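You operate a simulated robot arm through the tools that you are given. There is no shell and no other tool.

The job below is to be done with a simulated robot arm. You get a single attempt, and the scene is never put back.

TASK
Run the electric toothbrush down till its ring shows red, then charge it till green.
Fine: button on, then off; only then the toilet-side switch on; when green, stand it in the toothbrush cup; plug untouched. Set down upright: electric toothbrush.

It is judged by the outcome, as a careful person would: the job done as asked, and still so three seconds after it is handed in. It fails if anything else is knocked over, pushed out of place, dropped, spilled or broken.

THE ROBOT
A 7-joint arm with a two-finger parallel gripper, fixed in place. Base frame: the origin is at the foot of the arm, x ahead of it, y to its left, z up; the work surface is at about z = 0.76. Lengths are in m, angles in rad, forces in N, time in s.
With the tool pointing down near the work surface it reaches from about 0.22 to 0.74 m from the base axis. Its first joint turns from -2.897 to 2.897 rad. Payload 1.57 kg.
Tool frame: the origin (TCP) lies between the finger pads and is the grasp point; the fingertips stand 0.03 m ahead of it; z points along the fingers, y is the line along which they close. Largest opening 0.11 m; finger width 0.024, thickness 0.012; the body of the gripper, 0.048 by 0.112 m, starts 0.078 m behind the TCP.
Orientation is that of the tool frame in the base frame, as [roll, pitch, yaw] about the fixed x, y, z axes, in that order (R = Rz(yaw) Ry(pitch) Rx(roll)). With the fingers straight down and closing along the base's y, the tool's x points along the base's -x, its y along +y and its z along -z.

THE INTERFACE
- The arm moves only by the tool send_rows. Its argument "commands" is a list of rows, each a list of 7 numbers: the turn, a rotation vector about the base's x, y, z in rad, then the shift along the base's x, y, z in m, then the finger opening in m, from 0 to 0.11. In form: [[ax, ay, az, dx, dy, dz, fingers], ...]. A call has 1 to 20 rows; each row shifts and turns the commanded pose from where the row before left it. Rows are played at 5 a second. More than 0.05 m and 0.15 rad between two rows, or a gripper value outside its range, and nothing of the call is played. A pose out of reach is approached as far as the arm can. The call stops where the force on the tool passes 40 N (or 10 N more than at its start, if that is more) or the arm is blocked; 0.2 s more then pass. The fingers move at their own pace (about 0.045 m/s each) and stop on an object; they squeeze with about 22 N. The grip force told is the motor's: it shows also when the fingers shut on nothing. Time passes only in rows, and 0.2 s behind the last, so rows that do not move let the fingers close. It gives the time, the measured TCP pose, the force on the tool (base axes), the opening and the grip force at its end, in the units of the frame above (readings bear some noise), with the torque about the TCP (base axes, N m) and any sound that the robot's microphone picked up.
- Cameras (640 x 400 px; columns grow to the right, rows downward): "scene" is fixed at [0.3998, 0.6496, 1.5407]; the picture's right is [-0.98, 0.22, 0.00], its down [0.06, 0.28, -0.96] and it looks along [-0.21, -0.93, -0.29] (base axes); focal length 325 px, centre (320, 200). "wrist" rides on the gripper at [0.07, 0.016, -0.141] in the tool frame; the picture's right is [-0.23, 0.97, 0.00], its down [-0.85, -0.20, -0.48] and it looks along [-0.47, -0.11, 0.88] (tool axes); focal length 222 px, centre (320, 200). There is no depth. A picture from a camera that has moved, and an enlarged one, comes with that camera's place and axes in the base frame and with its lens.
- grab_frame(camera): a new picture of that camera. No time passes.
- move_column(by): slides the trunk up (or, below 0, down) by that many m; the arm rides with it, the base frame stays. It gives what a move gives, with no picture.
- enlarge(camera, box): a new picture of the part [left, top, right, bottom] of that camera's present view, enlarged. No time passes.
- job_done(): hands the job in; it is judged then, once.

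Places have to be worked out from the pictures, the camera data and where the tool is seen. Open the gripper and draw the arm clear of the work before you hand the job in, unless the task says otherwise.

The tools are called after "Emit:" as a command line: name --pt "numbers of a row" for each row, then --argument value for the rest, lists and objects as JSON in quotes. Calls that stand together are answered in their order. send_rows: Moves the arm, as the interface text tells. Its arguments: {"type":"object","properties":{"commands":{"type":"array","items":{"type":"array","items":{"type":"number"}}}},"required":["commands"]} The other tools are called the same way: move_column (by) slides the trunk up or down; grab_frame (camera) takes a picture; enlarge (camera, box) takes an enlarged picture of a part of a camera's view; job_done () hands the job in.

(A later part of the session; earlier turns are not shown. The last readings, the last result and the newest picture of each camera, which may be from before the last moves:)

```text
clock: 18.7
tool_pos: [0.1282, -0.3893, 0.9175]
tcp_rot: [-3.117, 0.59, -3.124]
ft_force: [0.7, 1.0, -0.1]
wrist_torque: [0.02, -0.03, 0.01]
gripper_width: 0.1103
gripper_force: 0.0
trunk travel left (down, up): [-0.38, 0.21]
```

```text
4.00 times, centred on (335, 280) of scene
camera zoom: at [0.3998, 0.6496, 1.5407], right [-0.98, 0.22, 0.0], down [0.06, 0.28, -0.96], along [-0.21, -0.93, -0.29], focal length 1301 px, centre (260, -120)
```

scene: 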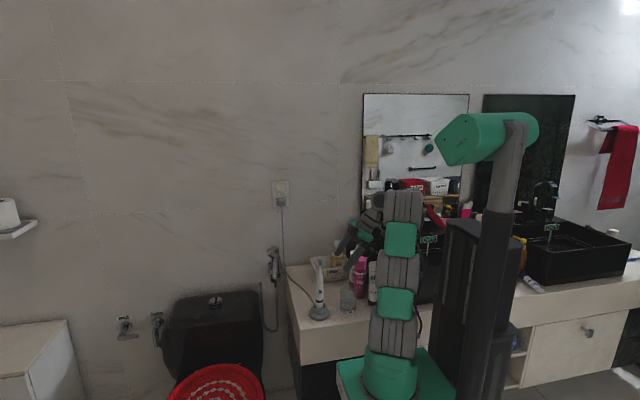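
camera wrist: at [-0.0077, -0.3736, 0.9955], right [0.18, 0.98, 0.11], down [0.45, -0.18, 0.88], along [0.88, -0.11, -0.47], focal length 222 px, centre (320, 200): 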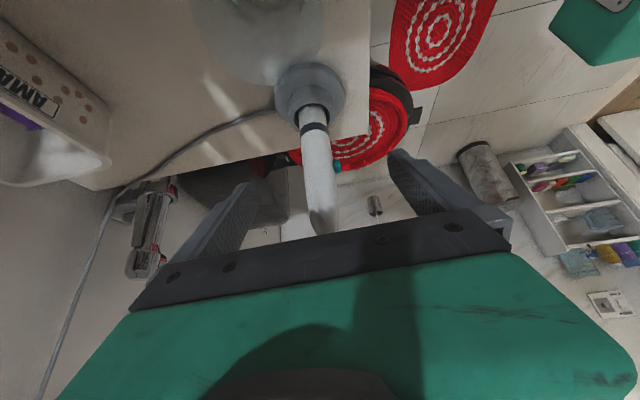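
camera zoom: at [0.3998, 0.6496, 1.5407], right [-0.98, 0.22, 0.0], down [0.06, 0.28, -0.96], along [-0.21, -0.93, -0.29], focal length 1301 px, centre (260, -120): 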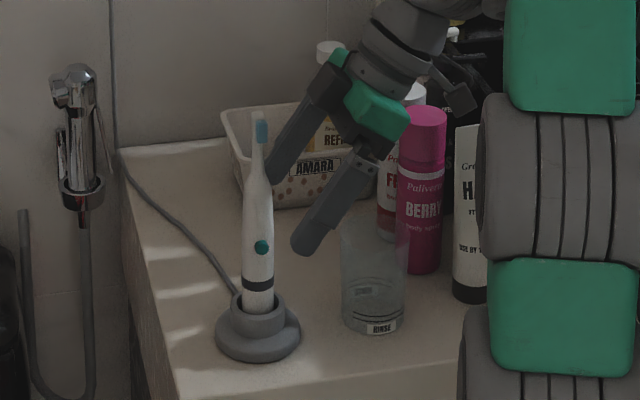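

Fingers straddle the brush line well. Moving the remaining ~5.5 cm in along the finger direction so the pads sit at button height.

Emit:
send_rows --pt "0 0 0 0.0108 0 -0.015 0.11" --pt "0 0 0 0.0108 0 -0.015 0.11" --pt "0 0 0 0.0108 0 -0.015 0.11" --pt "0 0 0 0 0 0 0.11"

Emit:
grab_frame --camera "wrist"

Emit:
enlarge --camera "scene" --box '[290, 230, 380, 330]'

```text
clock: 19.7
tool_pos: [0.16, -0.3897, 0.8715]
tcp_rot: [-3.118, 0.591, -3.122]
ft_force: [-0.5, 0.4, -0.4]
wrist_torque: [0.0, -0.02, -0.01]
gripper_width: 0.1101
gripper_force: 0.1
trunk travel left (down, up): [-0.38, 0.21]
```

```text
taken
camera wrist: at [0.0244, -0.3735, 0.9503], right [0.18, 0.98, 0.11], down [0.45, -0.18, 0.88], along [0.88, -0.11, -0.47], focal length 222 px, centre (320, 200)
```

wrist: 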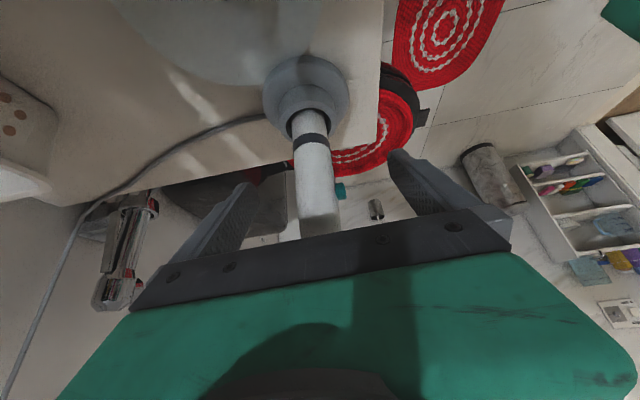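

```text
4.00 times, centred on (335, 280) of scene
camera zoom: at [0.3998, 0.6496, 1.5407], right [-0.98, 0.22, 0.0], down [0.06, 0.28, -0.96], along [-0.21, -0.93, -0.29], focal length 1301 px, centre (260, -120)
```

zoom: 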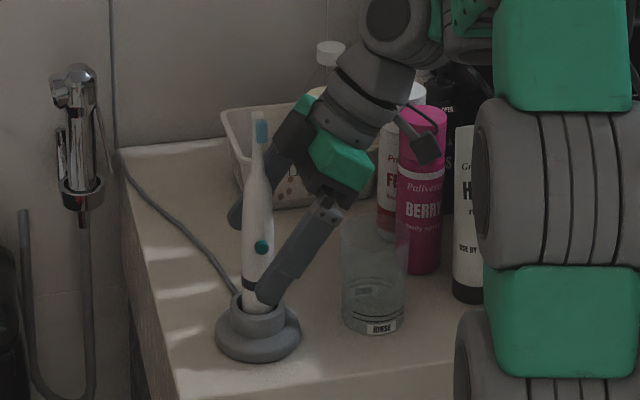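

Button sits right at the TCP level (wrist px 341,190). I'll nudge +4 mm in x and pre-close the fingers to 0.05 m without touching, to verify centring.

Emit:
send_rows --pt "0 0 0 0.004 0.0005 0 0.08" --pt "0 0 0 0 0 0 0.06" --pt "0 0 0 0 0 0 0.05" --pt "0 0 0 0 0 0 0.05"

Emit:
grab_frame --camera "wrist"

Emit:
enlarge --camera "wrist" --box '[260, 110, 380, 230]'

Emit:
enlarge --camera "scene" --box '[290, 240, 350, 320]'

```text
clock: 20.7
tool_pos: [0.1655, -0.3888, 0.8719]
tcp_rot: [-3.119, 0.59, -3.123]
ft_force: [1.1, -0.2, 0.7]
wrist_torque: [0.0, -0.01, 0.02]
gripper_width: 0.0501
gripper_force: 0.2
trunk travel left (down, up): [-0.38, 0.21]
```

```text
taken
camera wrist: at [0.0283, -0.3731, 0.9507], right [0.18, 0.98, 0.11], down [0.45, -0.18, 0.88], along [0.88, -0.11, -0.47], focal length 222 px, centre (320, 200)
```

wrist: 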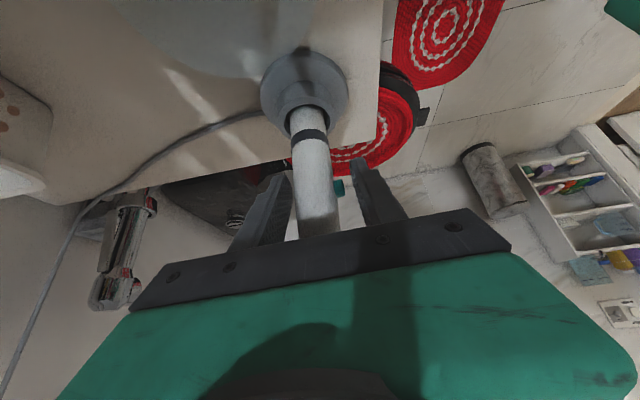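

```text
3.33 times, centred on (320, 170) of wrist
camera zoom: at [0.0283, -0.3731, 0.9507], right [0.18, 0.98, 0.11], down [0.45, -0.18, 0.88], along [0.88, -0.11, -0.47], focal length 740 px, centre (320, 300)
```

zoom: 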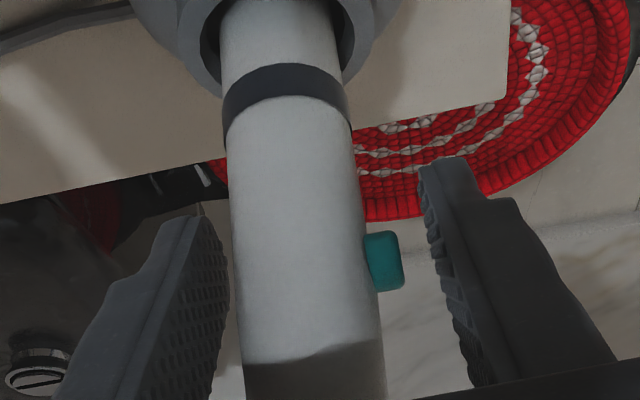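

```text
5.00 times, centred on (320, 280) of scene
camera zoom: at [0.3998, 0.6496, 1.5407], right [-0.98, 0.22, 0.0], down [0.06, 0.28, -0.96], along [-0.21, -0.93, -0.29], focal length 1626 px, centre (320, -200)
```

zoom: 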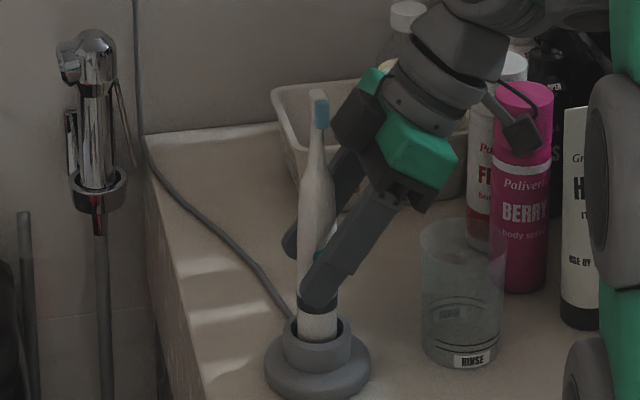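

The brush and button are centred between the pads to within a millimetre or so. Now a short squeeze to press the button, then reopening.

Emit:
send_rows --pt "0 0 0 0 0 0 0.03" --pt "0 0 0 0 0 0 0.03" --pt "0 0 0 0 0 0 0.03"

Emit:
enlarge --camera "wrist" --box '[260, 110, 380, 230]'

Emit:
enlarge --camera "scene" --box '[290, 240, 350, 320]'

```text
clock: 21.5
tool_pos: [0.1656, -0.389, 0.8728]
tcp_rot: [-3.116, 0.59, -3.124]
ft_force: [-0.6, -0.3, 0.9]
wrist_torque: [0.0, -0.01, -0.01]
gripper_width: 0.0311
gripper_force: 2.3
trunk travel left (down, up): [-0.38, 0.21]
heard: click
```

```text
3.33 times, centred on (320, 170) of wrist
camera zoom: at [0.0282, -0.373, 0.9506], right [0.18, 0.98, 0.11], down [0.45, -0.18, 0.88], along [0.88, -0.11, -0.47], focal length 740 px, centre (320, 300)
```

zoom: 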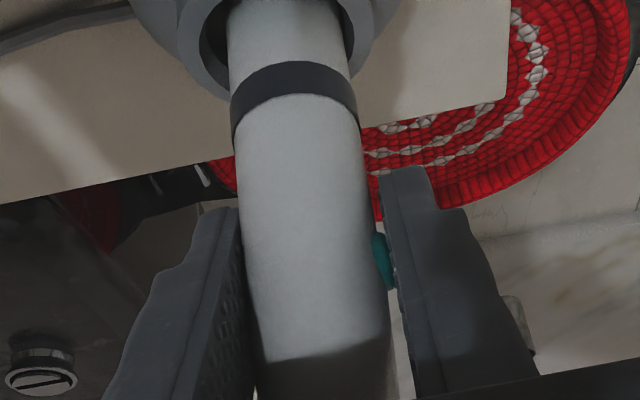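

```text
5.00 times, centred on (320, 280) of scene
camera zoom: at [0.3998, 0.6496, 1.5407], right [-0.98, 0.22, 0.0], down [0.06, 0.28, -0.96], along [-0.21, -0.93, -0.29], focal length 1626 px, centre (320, -200)
```

zoom: 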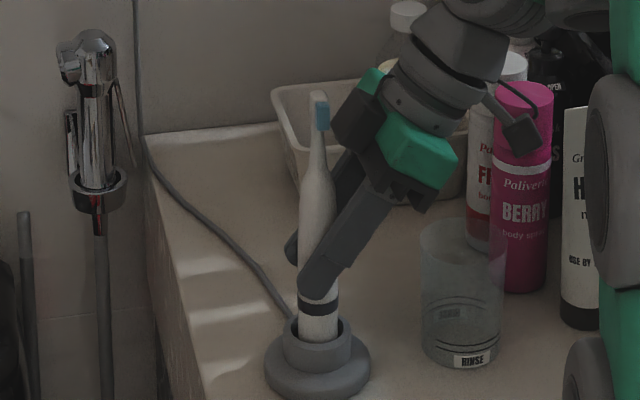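

A click was heard at 31 mm opening. I'll release and listen/look for the motor running.

Emit:
send_rows --pt "0 0 0 0 0 0 0.06" --pt "0 0 0 0 0 0 0.06" --pt "0 0 0 0 0 0 0.06"

Emit:
enlarge --camera "wrist" --box '[260, 110, 380, 230]'

Emit:
enlarge --camera "scene" --box '[290, 240, 350, 320]'

```text
clock: 22.3
tool_pos: [0.1654, -0.3876, 0.8723]
tcp_rot: [-3.119, 0.59, -3.122]
ft_force: [-1.2, 0.1, 0.0]
wrist_torque: [-0.05, 0.05, 0.01]
gripper_width: 0.0601
gripper_force: 0.1
trunk travel left (down, up): [-0.38, 0.21]
```

```text
3.33 times, centred on (320, 170) of wrist
camera zoom: at [0.0283, -0.373, 0.9506], right [0.18, 0.98, 0.11], down [0.45, -0.18, 0.88], along [0.88, -0.11, -0.47], focal length 740 px, centre (320, 300)
```

zoom: 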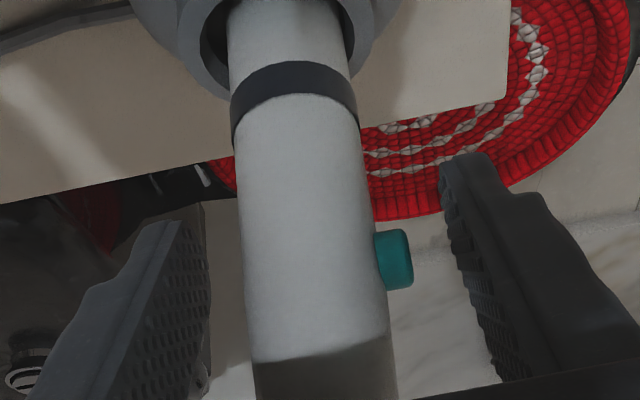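

```text
5.00 times, centred on (320, 280) of scene
camera zoom: at [0.3998, 0.6496, 1.5407], right [-0.98, 0.22, 0.0], down [0.06, 0.28, -0.96], along [-0.21, -0.93, -0.29], focal length 1626 px, centre (320, -200)
```

zoom: 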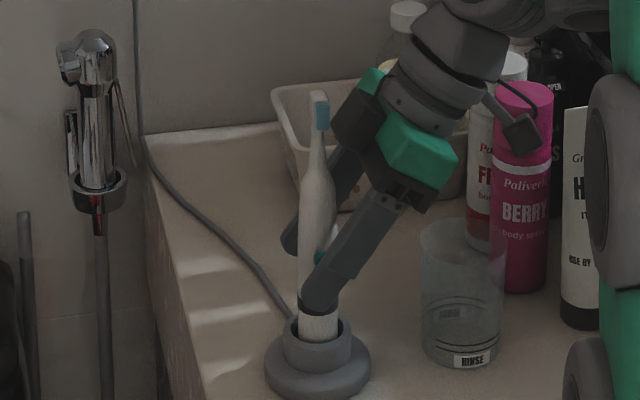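

No hum reported yet; the ring is still dark. I'll let a few seconds pass with the fingers open around it and watch the ring.

Emit:
send_rows --pt "0 0 0 0 0 0 0.06" --pt "0 0 0 0 0 0 0.06" --pt "0 0 0 0 0 0 0.06" --pt "0 0 0 0 0 0 0.06" --pt "0 0 0 0 0 0 0.06" --pt "0 0 0 0 0 0 0.06" --pt "0 0 0 0 0 0 0.06" --pt "0 0 0 0 0 0 0.06" --pt "0 0 0 0 0 0 0.06" --pt "0 0 0 0 0 0 0.06"

Emit:
enlarge --camera "wrist" --box '[260, 90, 380, 210]'

```text
clock: 24.5
tool_pos: [0.1652, -0.3892, 0.8719]
tcp_rot: [-3.118, 0.59, -3.125]
ft_force: [-0.3, -0.4, -0.6]
wrist_torque: [0.0, -0.02, -0.01]
gripper_width: 0.0598
gripper_force: 0.1
trunk travel left (down, up): [-0.38, 0.21]
```

```text
3.33 times, centred on (320, 150) of wrist
camera zoom: at [0.0282, -0.373, 0.9506], right [0.18, 0.98, 0.11], down [0.45, -0.18, 0.88], along [0.88, -0.11, -0.47], focal length 740 px, centre (320, 367)
```

zoom: 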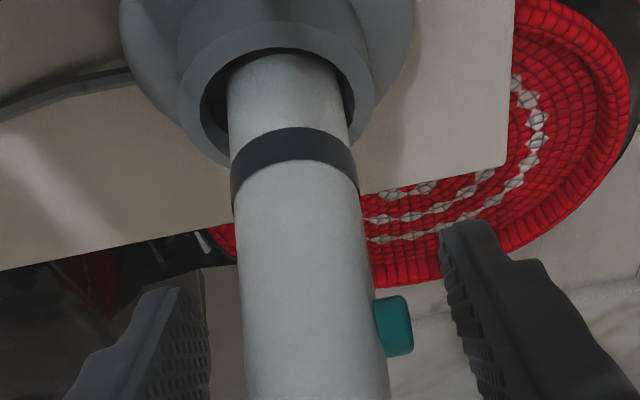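

No change yet; it may be running quietly. I'll wait a bit more in short stretches, checking the ring each time.

Emit:
send_rows --pt "0 0 0 0 0 0 0.06" --pt "0 0 0 0 0 0 0.06" --pt "0 0 0 0 0 0 0.06" --pt "0 0 0 0 0 0 0.06" --pt "0 0 0 0 0 0 0.06" --pt "0 0 0 0 0 0 0.06" --pt "0 0 0 0 0 0 0.06" --pt "0 0 0 0 0 0 0.06" --pt "0 0 0 0 0 0 0.06" --pt "0 0 0 0 0 0 0.06" --pt "0 0 0 0 0 0 0.06" --pt "0 0 0 0 0 0 0.06" --pt "0 0 0 0 0 0 0.06" --pt "0 0 0 0 0 0 0.06" --pt "0 0 0 0 0 0 0.06" --pt "0 0 0 0 0 0 0.06" --pt "0 0 0 0 0 0 0.06" --pt "0 0 0 0 0 0 0.06" --pt "0 0 0 0 0 0 0.06" --pt "0 0 0 0 0 0 0.06"

Emit:
enlarge --camera "wrist" --box '[260, 90, 380, 210]'

Emit:
enlarge --camera "scene" --box '[290, 240, 350, 320]'

```text
clock: 28.7
tool_pos: [0.1652, -0.389, 0.8726]
tcp_rot: [-3.12, 0.589, -3.122]
ft_force: [-0.4, -0.3, -0.3]
wrist_torque: [-0.03, 0.0, 0.01]
gripper_width: 0.0599
gripper_force: 0.0
trunk travel left (down, up): [-0.38, 0.21]
```

```text
3.33 times, centred on (320, 150) of wrist
camera zoom: at [0.0282, -0.3731, 0.9506], right [0.18, 0.98, 0.11], down [0.45, -0.18, 0.88], along [0.88, -0.11, -0.47], focal length 740 px, centre (320, 367)
```

zoom: 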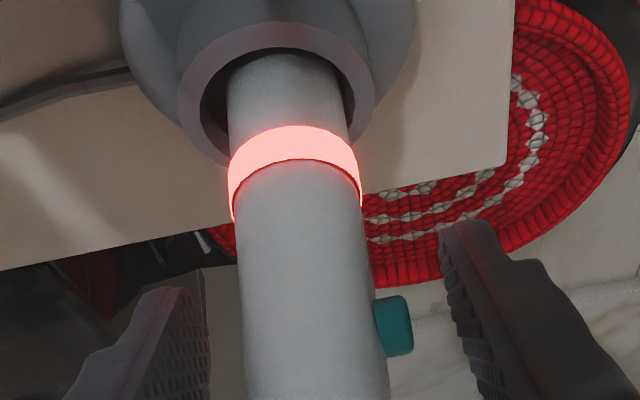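

```text
5.00 times, centred on (320, 280) of scene
camera zoom: at [0.3998, 0.6496, 1.5407], right [-0.98, 0.22, 0.0], down [0.06, 0.28, -0.96], along [-0.21, -0.93, -0.29], focal length 1626 px, centre (320, -200)
```

zoom: 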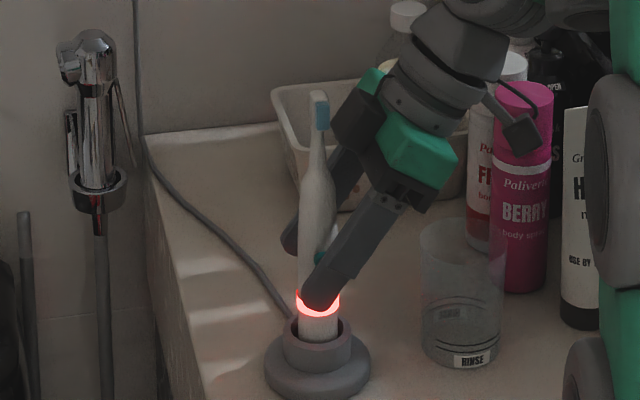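

The ring is glowing red. Now a second short squeeze to switch the brush off, then reopen.

Emit:
send_rows --pt "0 0 0 0 0 0 0.045" --pt "0 0 0 0 0 0 0.03" --pt "0 0 0 0 0 0 0.03" --pt "0 0 0 0 0 0 0.03"

Emit:
send_rows --pt "0 0 0 0 0 0 0.06" --pt "0 0 0 0 0 0 0.08" --pt "0 0 0 0 0 0 0.1" --pt "0 0 0 0 0 0 0.11"

Emit:
enlarge --camera "wrist" --box '[260, 90, 380, 210]'

Emit:
enlarge --camera "scene" --box '[290, 240, 350, 320]'

```text
clock: 29.7
tool_pos: [0.1659, -0.39, 0.8728]
tcp_rot: [-3.117, 0.591, -3.122]
ft_force: [0.5, -0.2, 0.7]
wrist_torque: [-0.04, -0.01, 0.06]
gripper_width: 0.0308
gripper_force: 1.5
trunk travel left (down, up): [-0.38, 0.21]
heard: click
```

```text
clock: 30.7
tool_pos: [0.1655, -0.3881, 0.8734]
tcp_rot: [-3.12, 0.592, -3.124]
ft_force: [-0.5, -0.1, -0.4]
wrist_torque: [0.04, 0.03, 0.02]
gripper_width: 0.1102
gripper_force: 0.0
trunk travel left (down, up): [-0.38, 0.21]
```

```text
3.33 times, centred on (320, 150) of wrist
camera zoom: at [0.0282, -0.373, 0.9506], right [0.18, 0.98, 0.11], down [0.45, -0.18, 0.88], along [0.88, -0.11, -0.47], focal length 740 px, centre (320, 367)
```

zoom: 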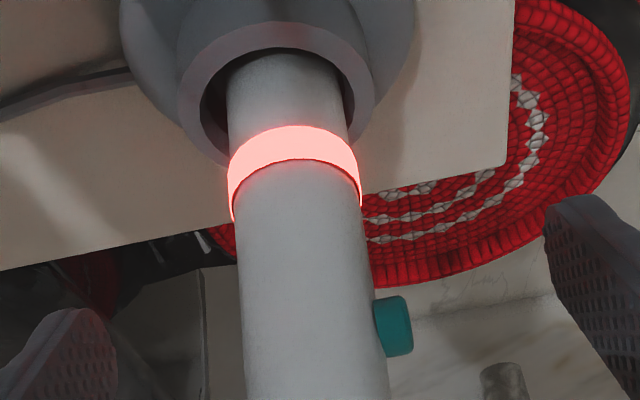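

```text
5.00 times, centred on (320, 280) of scene
camera zoom: at [0.3998, 0.6496, 1.5407], right [-0.98, 0.22, 0.0], down [0.06, 0.28, -0.96], along [-0.21, -0.93, -0.29], focal length 1626 px, centre (320, -200)
```

zoom: 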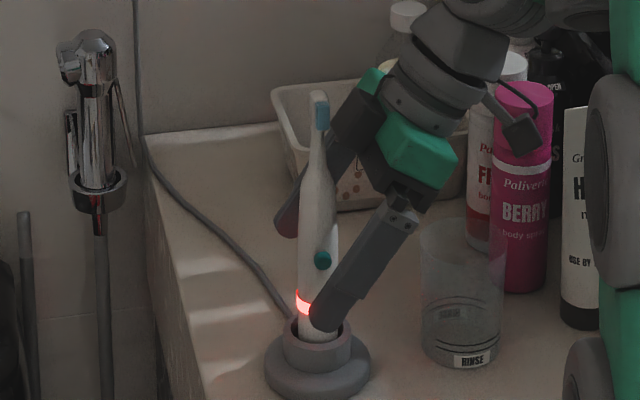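

Second click heard; the brush is off with the ring still red and standing properly. I'll withdraw along the finger direction.

Emit:
send_rows --pt "0 0 0 -0.011 0 0.0158 0.11" --pt "0 0 0 -0.011 0 0.0158 0.11" --pt "0 0 0 -0.011 0 0.0158 0.11" --pt "0 0 0 -0.011 0 0.0158 0.11" --pt "0 0 0 -0.011 0 0.0158 0.11" --pt "0 0 0 -0.011 0 0.0158 0.11" --pt "0 0 0 -0.011 0 0.0158 0.11" --pt "0 0 0 -0.011 0 0.0158 0.11"

Emit:
enlarge --camera "scene" --box '[280, 210, 380, 330]'

```text
clock: 32.5
tool_pos: [0.077, -0.3894, 0.9991]
tcp_rot: [-3.119, 0.588, -3.122]
ft_force: [-0.3, -0.5, 0.8]
wrist_torque: [0.01, 0.02, 0.0]
gripper_width: 0.1099
gripper_force: 0.1
trunk travel left (down, up): [-0.38, 0.21]
```

```text
3.33 times, centred on (330, 270) of scene
camera zoom: at [0.3998, 0.6496, 1.5407], right [-0.98, 0.22, 0.0], down [0.06, 0.28, -0.96], along [-0.21, -0.93, -0.29], focal length 1084 px, centre (287, -33)
```

zoom: 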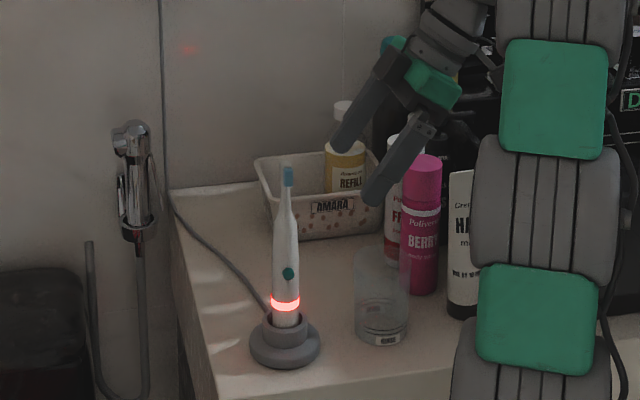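

Brush is standing with a red ring, nothing disturbed. Raising the trunk 0.2 to bring the hand up to switch height, clear of everything.

Emit:
move_column --by 0.2

Emit:
send_rows --pt "0 0.1 0 0.02 0 0 0.08" --pt "0 0.1 0 0.025 0 0 0.05" --pt "0 0.1 0 0.025 0 0 0.02" --pt "0 0.1 0 0.025 0 0 0.0" --pt "0 0.1 0 0.025 0 0 0.0" --pt "0 0.09 0 0.025 0 0 0.0"

Emit:
grab_frame --camera "scene"

```text
clock: 34.6
tool_pos: [0.0774, -0.3892, 1.1983]
tcp_rot: [-3.118, 0.589, -3.123]
ft_force: [-0.2, 0.3, 0.1]
wrist_torque: [-0.02, 0.01, 0.01]
gripper_width: 0.1099
gripper_force: 0.0
trunk travel left (down, up): [-0.58, 0.01]
```

```text
clock: 36.0
tool_pos: [0.2223, -0.3881, 1.1988]
tcp_rot: [-3.132, -0.001, -3.124]
ft_force: [0.5, -0.1, -0.6]
wrist_torque: [-0.01, 0.0, 0.0]
gripper_width: 0.0001
gripper_force: 4.7
trunk travel left (down, up): [-0.58, 0.01]
```

```text
taken
```

scene: 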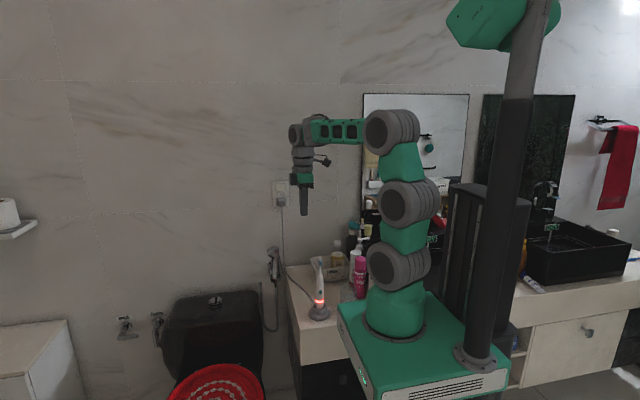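

Fingers are closed. Now I'll turn the hand about -x so the closed fingertips point at the wall, moving out toward x≈0.255, y≈-0.62.

Emit:
send_rows --pt "-0.1428 0 0 0.003 -0.021 0 0" --pt "-0.1428 0 0 0.003 -0.021 0 0" --pt "-0.1428 0 0 0.003 -0.021 0 0" --pt "-0.1428 0 0 0.003 -0.021 0 0" --pt "-0.1428 0 0 0.003 -0.021 0 0" --pt "-0.1428 0 0 0.003 -0.021 0 0" --pt "-0.1428 0 0 0.003 -0.021 0 0" --pt "-0.1428 0 0 0.003 -0.021 -0.002 0" --pt "-0.1428 0 0 0.003 -0.021 -0.003 0" --pt "-0.1428 0 0 0.003 -0.021 -0.004 0" --pt "-0.1428 0 0 0.003 -0.021 -0.004 0"

Emit:
grab_frame --camera "scene"

Emit:
grab_frame --camera "wrist"

```text
clock: 38.4
tool_pos: [0.2548, -0.6213, 1.1844]
tcp_rot: [-1.558, -0.016, 3.141]
ft_force: [0.3, 0.0, -0.5]
wrist_torque: [0.01, -0.01, -0.01]
gripper_width: 0.0001
gripper_force: 21.1
trunk travel left (down, up): [-0.58, 0.01]
```

```text
taken
```

scene: 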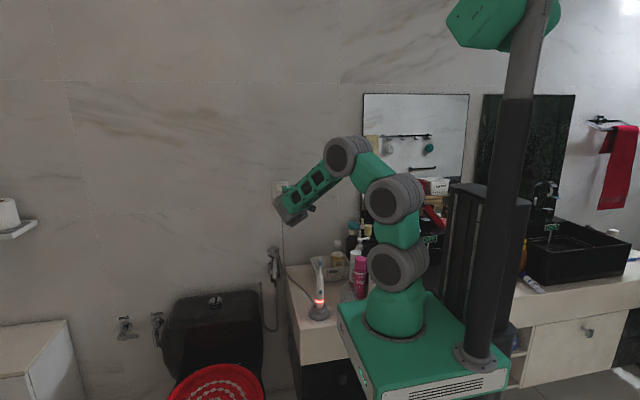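

```text
taken
camera wrist: at [0.1856, -0.4811, 1.1683], right [0.21, -0.01, -0.98], down [0.86, 0.48, 0.18], along [0.47, -0.88, 0.11], focal length 222 px, centre (320, 200)
```

wrist: 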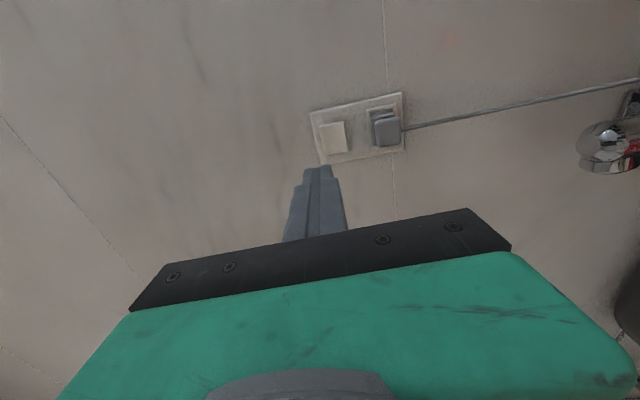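

The fingertips point at the switch plate. I'll enlarge to see the rocker's tilt and find its position relative to the fingertips.

Emit:
enlarge --camera "wrist" --box '[290, 80, 420, 200]'

```text
3.33 times, centred on (355, 140) of wrist
camera zoom: at [0.1856, -0.4811, 1.1683], right [0.21, -0.01, -0.98], down [0.86, 0.48, 0.18], along [0.47, -0.88, 0.11], focal length 740 px, centre (203, 400)
```

zoom: 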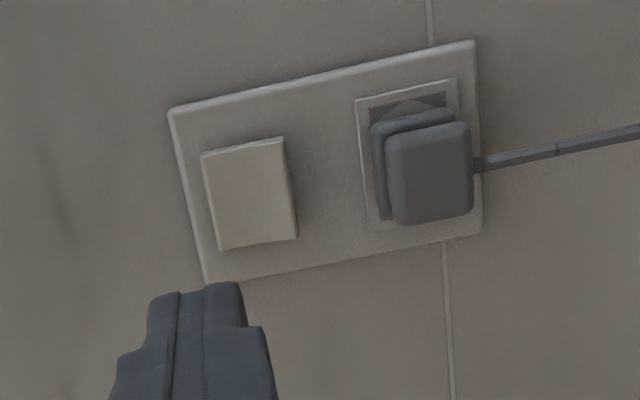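

I'll take an even closer look at the rocker to be sure which end is proud.

Emit:
enlarge --camera "wrist" --box '[320, 112, 356, 160]'

Emit:
enlarge --camera "scene" --box '[268, 174, 298, 214]'

```text
8.33 times, centred on (338, 136) of wrist
camera zoom: at [0.1856, -0.4811, 1.1683], right [0.21, -0.01, -0.98], down [0.86, 0.48, 0.18], along [0.47, -0.88, 0.11], focal length 1851 px, centre (170, 733)
```

zoom: 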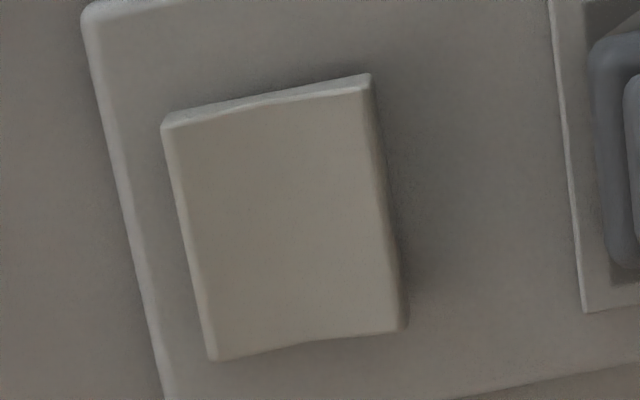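

```text
10.00 times, centred on (283, 194) of scene
camera zoom: at [0.3998, 0.6496, 1.5407], right [-0.98, 0.22, 0.0], down [0.06, 0.28, -0.96], along [-0.21, -0.93, -0.29], focal length 3252 px, centre (690, 260)
```

zoom: 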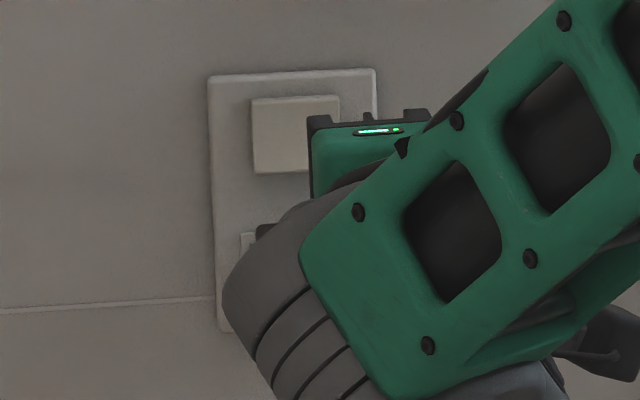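

The profile is ambiguous from here, so I'll shift the hand 0.12 m toward -x (free space) to see the rocker from the side.

Emit:
send_rows --pt "0 0 0 -0.04 0 0 0" --pt "0 0 0 -0.04 0 0 0" --pt "0 0 0 -0.04 0 0 0"

Emit:
grab_frame --camera "wrist"

```text
clock: 39.2
tool_pos: [0.1333, -0.6194, 1.1851]
tcp_rot: [-1.558, -0.015, 3.141]
ft_force: [0.0, 0.5, 0.3]
wrist_torque: [0.0, -0.03, 0.0]
gripper_width: 0.0001
gripper_force: 21.2
trunk travel left (down, up): [-0.58, 0.01]
```

```text
taken
camera wrist: at [0.0645, -0.4793, 1.1682], right [0.21, -0.01, -0.98], down [0.86, 0.48, 0.18], along [0.47, -0.88, 0.11], focal length 222 px, centre (320, 200)
```

wrist: 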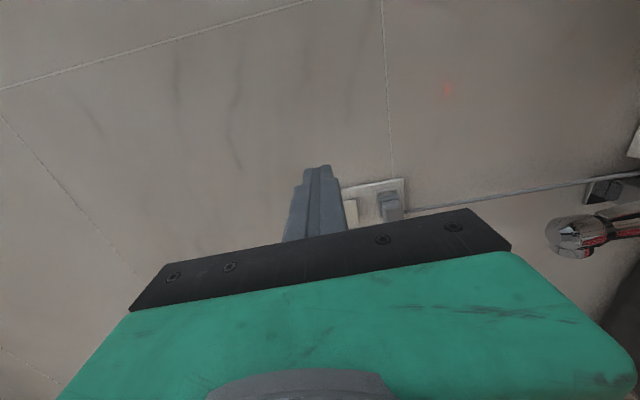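

The fingers hide it from here; I'll raise a bit and come back slightly so the rocker is seen beside the fingers.

Emit:
send_rows --pt "0 0 0 0.01 0 0.03 0" --pt "0 0 0 0.01 0 0.03 0"

Emit:
enlarge --camera "wrist" --box '[340, 140, 460, 230]'

```text
clock: 39.8
tool_pos: [0.156, -0.6202, 1.2455]
tcp_rot: [-1.559, -0.015, 3.141]
ft_force: [0.1, -0.2, -0.2]
wrist_torque: [0.04, -0.01, -0.01]
gripper_width: 0.0
gripper_force: 21.1
trunk travel left (down, up): [-0.58, 0.01]
```

```text
4.44 times, centred on (400, 185) of wrist
camera zoom: at [0.0859, -0.4794, 1.2286], right [0.21, -0.01, -0.98], down [0.86, 0.48, 0.18], along [0.47, -0.88, 0.11], focal length 987 px, centre (-36, 267)
```

zoom: 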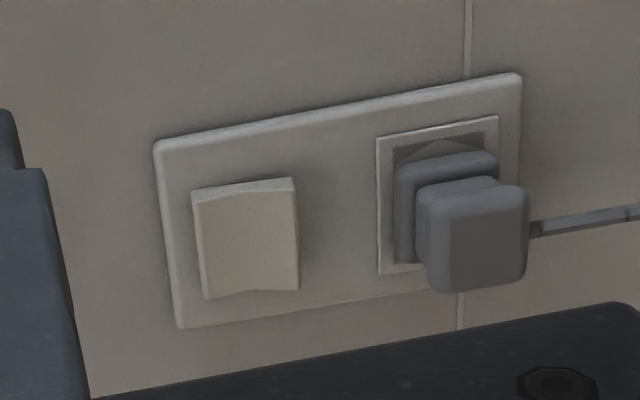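

The rocker is a concave V type. I'll zoom further to judge which end sticks out more.

Emit:
enlarge --camera "wrist" --box '[378, 174, 414, 212]'

```text
10.53 times, centred on (396, 193) of wrist
camera zoom: at [0.0859, -0.4794, 1.2286], right [0.21, -0.01, -0.98], down [0.86, 0.48, 0.18], along [0.47, -0.88, 0.11], focal length 2338 px, centre (-480, 274)
```

zoom: 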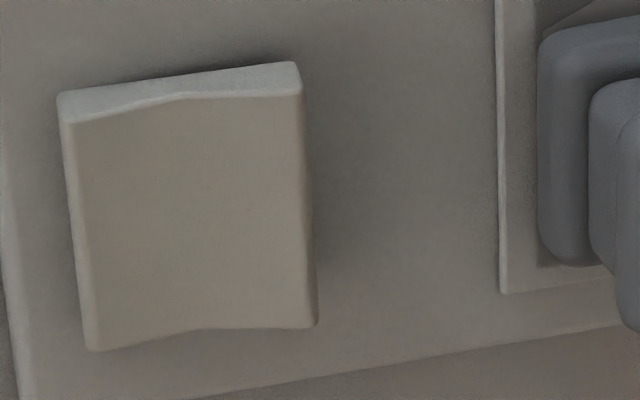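

The bottom end of the rocker stands ~2 mm prouder than the top (concave rocker, crease centre ≈ (0.260, -0.785, 1.170)), so pressing the lower half flips it on. I'll line the closed fingertips up at x=0.260, z≈1.157 and stop ~2.5 cm short.

Emit:
send_rows --pt "0 0 0 0.035 0 -0.0295 0" --pt "0 0 0 0.035 0 -0.0295 0" --pt "0 0 0 0.034 0 -0.0295 0" --pt "0 0 0 0 -0.035 0 0" --pt "0 0 0 0 -0.035 0 0" --pt "0 0 0 0 -0.03 0 0" --pt "0 0 0 0 0 0 0"

Emit:
enlarge --camera "wrist" --box '[260, 100, 420, 220]'

Emit:
enlarge --camera "scene" --box '[240, 160, 360, 250]'

```text
clock: 41.4
tool_pos: [0.2595, -0.7206, 1.1571]
tcp_rot: [-1.558, -0.015, -3.141]
ft_force: [-0.2, 0.0, -0.3]
wrist_torque: [-0.02, -0.01, 0.02]
gripper_width: 0.0
gripper_force: 20.9
trunk travel left (down, up): [-0.58, 0.01]
```

```text
3.33 times, centred on (340, 160) of wrist
camera zoom: at [0.1889, -0.5805, 1.14], right [0.21, -0.01, -0.98], down [0.86, 0.48, 0.18], along [0.47, -0.88, 0.11], focal length 740 px, centre (253, 333)
```

zoom: 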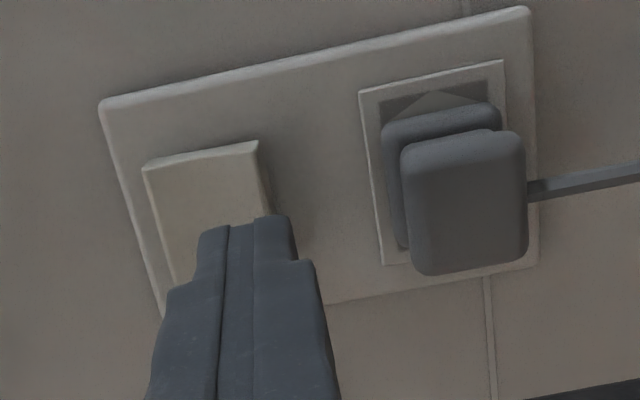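

```text
4.44 times, centred on (300, 205) of scene
camera zoom: at [0.3998, 0.6496, 1.5407], right [-0.98, 0.22, 0.0], down [0.06, 0.28, -0.96], along [-0.21, -0.93, -0.29], focal length 1445 px, centre (409, 178)
```

zoom: 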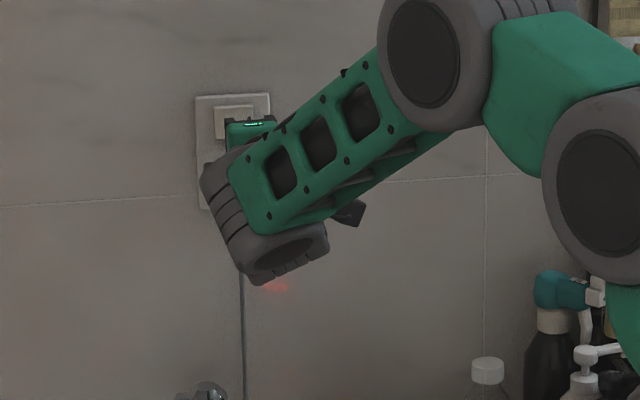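

Aligned with the rocker's lower half. I'll advance slowly and press until it clicks.

Emit:
send_rows --pt "0 0 0 0 -0.01 0 0" --pt "0 0 0 0 -0.01 0 0" --pt "0 0 0 0 -0.005 0 0" --pt "0 0 0 0 -0.003 0 0" --pt "0 0 0 0 -0.002 0 0"

Emit:
enlarge --camera "wrist" --box '[260, 100, 420, 220]'

```text
clock: 42.6
tool_pos: [0.2592, -0.7493, 1.1564]
tcp_rot: [-1.559, -0.017, -3.14]
ft_force: [0.1, 1.6, -1.1]
wrist_torque: [0.05, -0.01, 0.01]
gripper_width: 0.0
gripper_force: 21.5
trunk travel left (down, up): [-0.58, 0.01]
```

```text
3.33 times, centred on (340, 160) of wrist
camera zoom: at [0.1893, -0.6101, 1.1398], right [0.21, -0.01, -0.98], down [0.86, 0.48, 0.18], along [0.47, -0.88, 0.11], focal length 740 px, centre (253, 333)
```

zoom: 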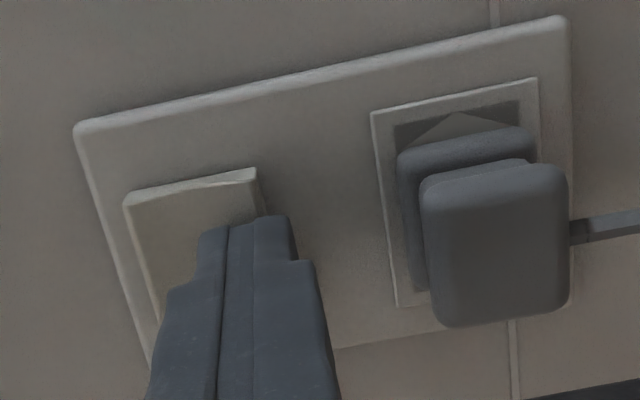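

Light contact (1.6 N). Continuing in 2 mm steps.

Emit:
send_rows --pt "0 0 0 0 -0.002 0 0" --pt "0 0 0 0 -0.002 0 0" --pt "0 0 0 0 -0.001 0 0"

Emit:
enlarge --camera "wrist" --box '[260, 100, 420, 220]'

```text
clock: 43.4
tool_pos: [0.2585, -0.7502, 1.156]
tcp_rot: [-1.558, -0.016, -3.142]
ft_force: [-4.9, 31.3, -4.3]
wrist_torque: [-0.19, -0.02, -0.15]
gripper_width: 0.0004
gripper_force: 21.1
trunk travel left (down, up): [-0.58, 0.01]
heard: click
```

```text
3.33 times, centred on (340, 160) of wrist
camera zoom: at [0.1892, -0.6111, 1.1403], right [0.21, -0.01, -0.98], down [0.86, 0.48, 0.18], along [0.47, -0.88, 0.11], focal length 740 px, centre (253, 333)
```

zoom: 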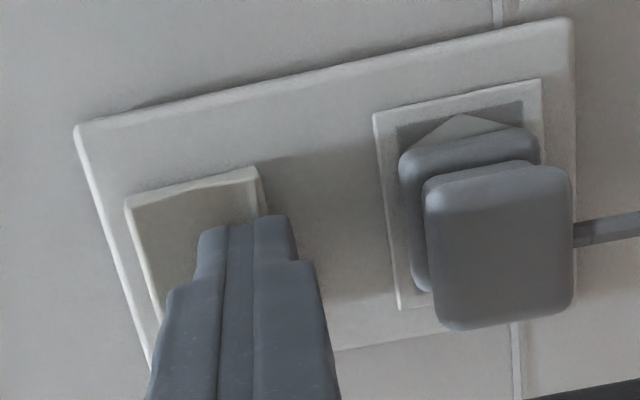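

A click, and the picture became brighter. I'll back off a little and look at the whole scene and the brush's ring to see what changed.

Emit:
send_rows --pt "0 0 0 0 0.01 0 0" --pt "0 0 0 0 0.02 0 0"

Emit:
grab_frame --camera "scene"

Emit:
enlarge --camera "scene" --box '[290, 240, 380, 330]'

Emit:
enlarge --camera "wrist" --box '[260, 100, 420, 220]'

```text
clock: 44.0
tool_pos: [0.2588, -0.7261, 1.1587]
tcp_rot: [-1.556, -0.014, 3.141]
ft_force: [-0.1, 0.2, -0.8]
wrist_torque: [-0.01, 0.03, 0.01]
gripper_width: 0.0001
gripper_force: 21.5
trunk travel left (down, up): [-0.58, 0.01]
```

```text
taken
```

scene: 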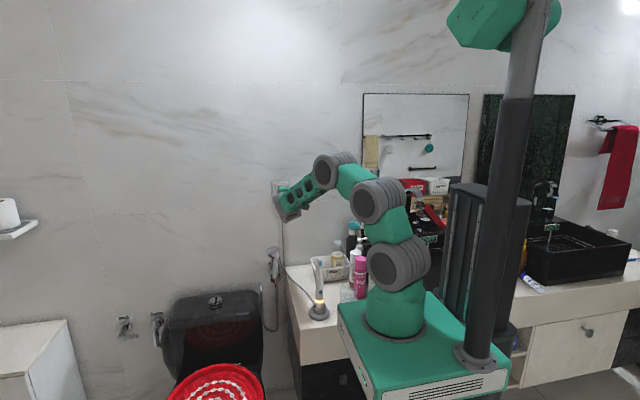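

```text
4.44 times, centred on (335, 285) of scene
camera zoom: at [0.3998, 0.6496, 1.5407], right [-0.98, 0.22, 0.0], down [0.06, 0.28, -0.96], along [-0.21, -0.93, -0.29], focal length 1445 px, centre (253, -178)
```

zoom: 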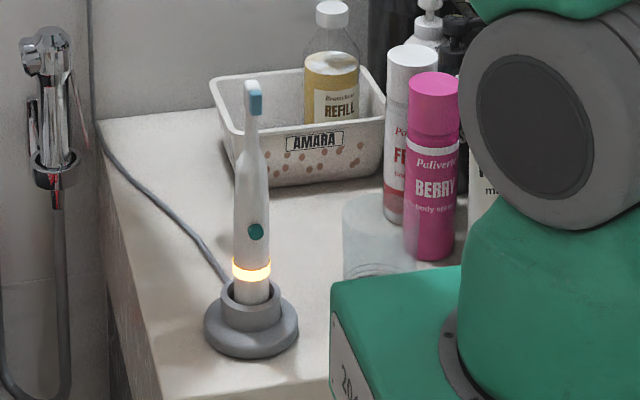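

```text
3.33 times, centred on (340, 160) of wrist
camera zoom: at [0.1899, -0.5856, 1.1411], right [0.21, -0.01, -0.98], down [0.86, 0.48, 0.18], along [0.47, -0.88, 0.11], focal length 740 px, centre (253, 333)
```

zoom: 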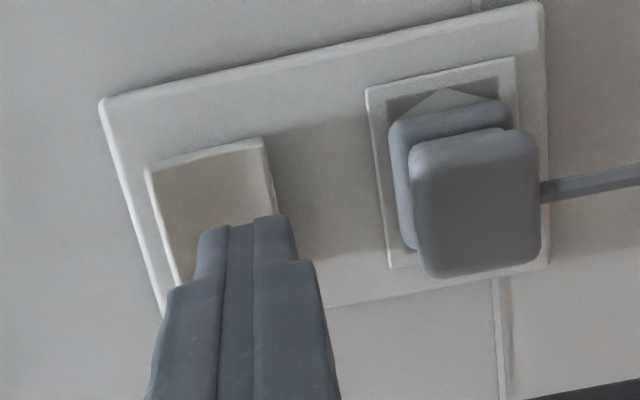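

The switch is on: lights came on and the brush's ring is now amber (charging). I'll retreat from the wall and turn the hand back to fingers-down while it charges, leaving the plug alone.

Emit:
send_rows --pt "0 0 0 0 0.035 0 0" --pt "0 0 0 0 0.035 0.003 0" --pt "0 0 0 0 0.03 0.005 0.0" --pt "0.1428 0 0 -0.003 0.021 0.004 0.02" --pt "0.1428 0 0 -0.003 0.021 0.004 0.04" --pt "0.1428 0 0 -0.003 0.021 0.004 0.06" --pt "0.1428 0 0 -0.003 0.021 0.004 0.08" --pt "0.1428 0 0 -0.003 0.021 0.004 0.1" --pt "0.1428 0 0 -0.003 0.021 0.004 0.11" --pt "0.1428 0 0 -0.003 0.021 0.004 0.11" --pt "0.1428 0 0 -0.003 0.021 0.004 0.11" --pt "0.1428 0 0 -0.003 0.021 0.004 0.11" --pt "0.1428 0 0 -0.003 0.021 0.004 0.11" --pt "0.1278 0 0 -0.003 0.021 0.004 0.11"

Emit:
grab_frame --camera "scene"

Emit:
enlarge --camera "scene" --box '[290, 240, 380, 330]'

Emit:
grab_frame --camera "wrist"

```text
clock: 47.0
tool_pos: [0.2266, -0.3936, 1.208]
tcp_rot: [-3.115, 0.001, -3.125]
ft_force: [-0.3, 0.6, -0.1]
wrist_torque: [0.02, -0.01, 0.01]
gripper_width: 0.1098
gripper_force: 0.0
trunk travel left (down, up): [-0.58, 0.01]
```

```text
taken
```

scene: 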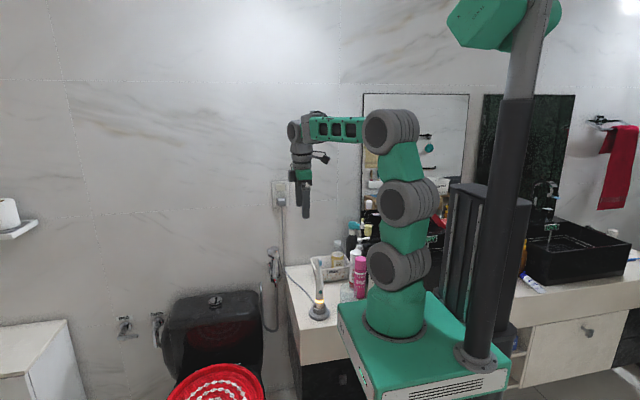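

```text
4.44 times, centred on (335, 285) of scene
camera zoom: at [0.3998, 0.6496, 1.5407], right [-0.98, 0.22, 0.0], down [0.06, 0.28, -0.96], along [-0.21, -0.93, -0.29], focal length 1445 px, centre (253, -178)
```

zoom: 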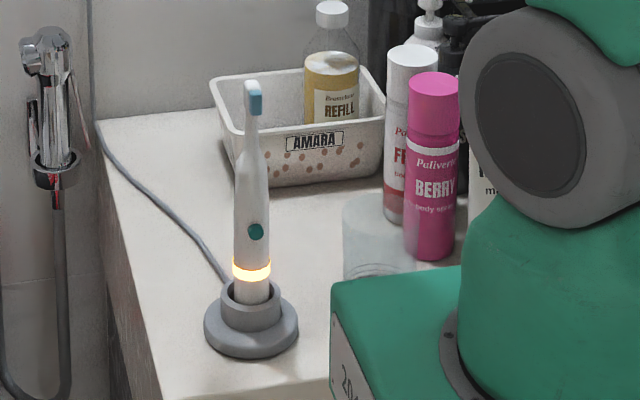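

```text
taken
camera wrist: at [0.1566, -0.3756, 1.3497], right [0.21, 0.98, -0.03], down [0.86, -0.17, 0.48], along [0.47, -0.12, -0.88], focal length 222 px, centre (320, 200)
```

wrist: 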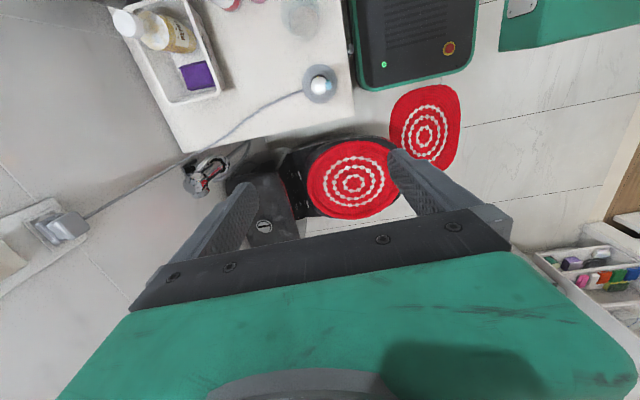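

Ring still amber (charging). While it charges I'll yaw the hand +90° so the fingers will close along x (clear of the button), and check reachability.

Emit:
send_rows --pt "0 0 0.1428 -0.004 0 0 0.11" --pt "0 0 0.1428 -0.004 0 0 0.11" --pt "0 0 0.1428 -0.004 0 0 0.11" --pt "0 0 0.1428 -0.004 0 0 0.11" --pt "0 0 0.1428 -0.004 0 0 0.11" --pt "0 0 0.1428 -0.004 0 0 0.11" --pt "0 0 0.1428 -0.004 0 0 0.11" --pt "0 0 0.1428 -0.004 0 0 0.11" --pt "0 0 0.1428 -0.004 0 0 0.11" --pt "0 0 0.1428 -0.004 0 0 0.11" --pt "0 0 0.1428 -0.004 0 0 0.11"

Emit:
grab_frame --camera "wrist"

Emit:
enlarge --camera "scene" --box '[230, 100, 430, 330]'

```text
clock: 49.4
tool_pos: [0.1809, -0.3946, 1.2096]
tcp_rot: [-3.113, -0.001, -1.552]
ft_force: [-0.2, 0.3, 0.3]
wrist_torque: [-0.02, 0.01, 0.01]
gripper_width: 0.1102
gripper_force: 0.0
trunk travel left (down, up): [-0.58, 0.01]
```

```text
taken
camera wrist: at [0.1628, -0.4651, 1.3501], right [-0.98, 0.21, -0.03], down [0.17, 0.86, 0.48], along [0.13, 0.47, -0.88], focal length 222 px, centre (320, 200)
```

wrist: 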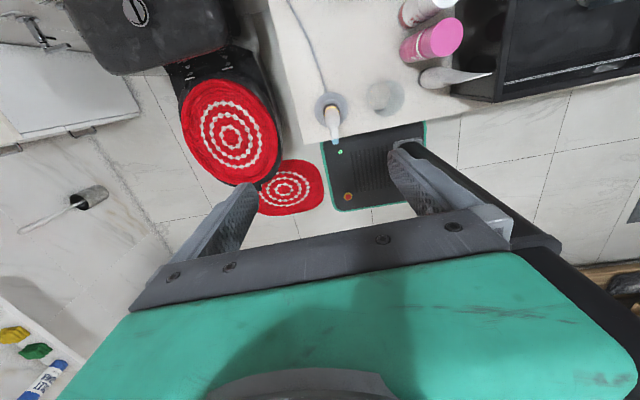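

```text
1.74 times, centred on (330, 215) of scene
camera zoom: at [0.3998, 0.6496, 1.5407], right [-0.98, 0.22, 0.0], down [0.06, 0.28, -0.96], along [-0.21, -0.93, -0.29], focal length 566 px, centre (303, 174)
```

zoom: 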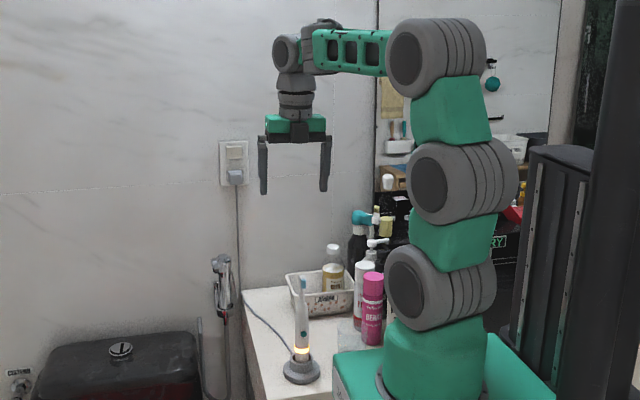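

The yaw worked and the posture is comfortable. I'll zoom on the brush and cup from above to refine their positions while it charges.

Emit:
enlarge --camera "wrist" --box '[290, 60, 430, 160]'

Emit:
enlarge --camera "scene" --box '[300, 250, 380, 330]'

```text
4.00 times, centred on (360, 110) of wrist
camera zoom: at [0.1628, -0.4651, 1.3501], right [-0.98, 0.21, -0.03], down [0.17, 0.86, 0.48], along [0.13, 0.47, -0.88], focal length 888 px, centre (160, 560)
```

zoom: 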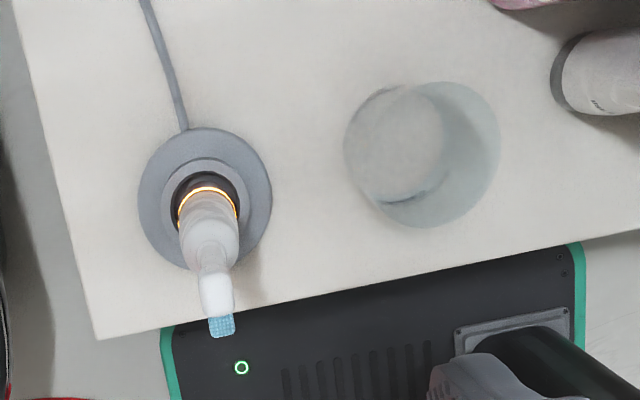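

```text
5.00 times, centred on (340, 290) of scene
camera zoom: at [0.3998, 0.6496, 1.5407], right [-0.98, 0.22, 0.0], down [0.06, 0.28, -0.96], along [-0.21, -0.93, -0.29], focal length 1626 px, centre (220, -250)
```

zoom: 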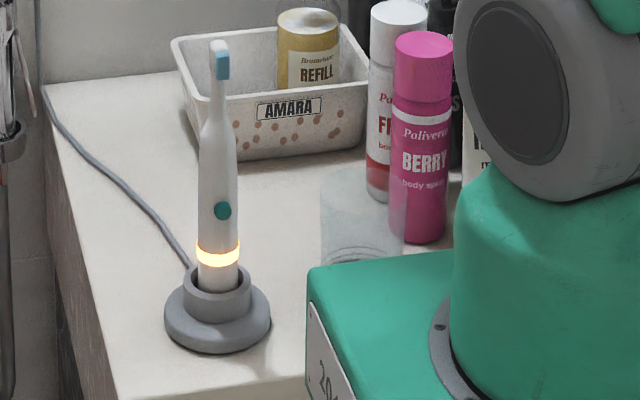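

Refined: cup centre ≈ (0.050, -0.398) with rim z≈0.86; charger ≈ (0.166, -0.392); brush top ≈ 0.995. I'll straighten the tool, align above the brush, and lower with the trunk to a safe height above the brush while it charges.

Emit:
send_rows --pt "0 0.0286 -0.018 -0.008 0.003 0 0.11" --pt "0 0 0 -0.007 0.0025 0 0.11" --pt "0 0 0 0 0 0 0.11"

Emit:
move_column --by -0.1

Emit:
grab_frame --camera "wrist"

Emit:
enlarge --camera "scene" --box '[270, 210, 370, 330]'

```text
clock: 50.2
tool_pos: [0.1666, -0.389, 1.2075]
tcp_rot: [-3.14, -0.001, -1.572]
ft_force: [0.5, -0.4, 0.3]
wrist_torque: [-0.01, -0.01, -0.01]
gripper_width: 0.11
gripper_force: 0.1
trunk travel left (down, up): [-0.58, 0.01]
```

```text
clock: 51.6
tool_pos: [0.1666, -0.3894, 1.109]
tcp_rot: [-3.141, 0.001, -1.576]
ft_force: [0.5, 0.2, 0.3]
wrist_torque: [-0.04, -0.01, -0.02]
gripper_width: 0.11
gripper_force: 0.1
trunk travel left (down, up): [-0.48, 0.11]
```

```text
taken
camera wrist: at [0.1504, -0.4594, 1.2503], right [-0.97, 0.23, 0.0], down [0.2, 0.85, 0.48], along [0.11, 0.47, -0.88], focal length 222 px, centre (320, 200)
```

wrist: 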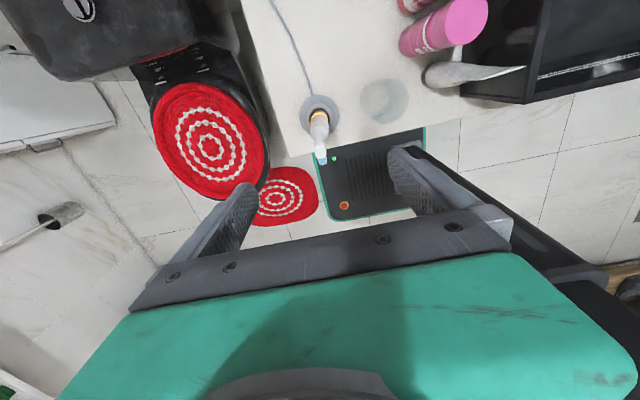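

```text
3.33 times, centred on (320, 270) of scene
camera zoom: at [0.3998, 0.6496, 1.5407], right [-0.98, 0.22, 0.0], down [0.06, 0.28, -0.96], along [-0.21, -0.93, -0.29], focal length 1084 px, centre (320, -33)
```

zoom: 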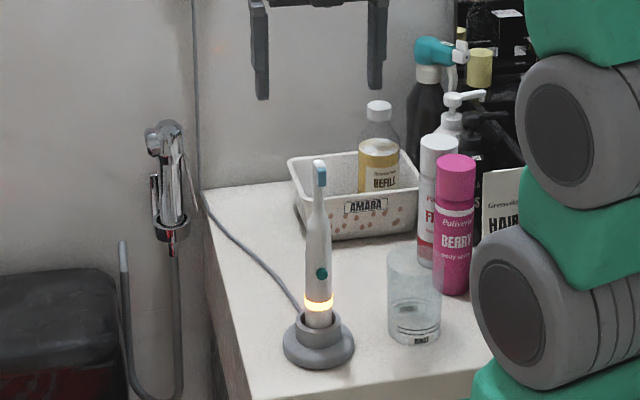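

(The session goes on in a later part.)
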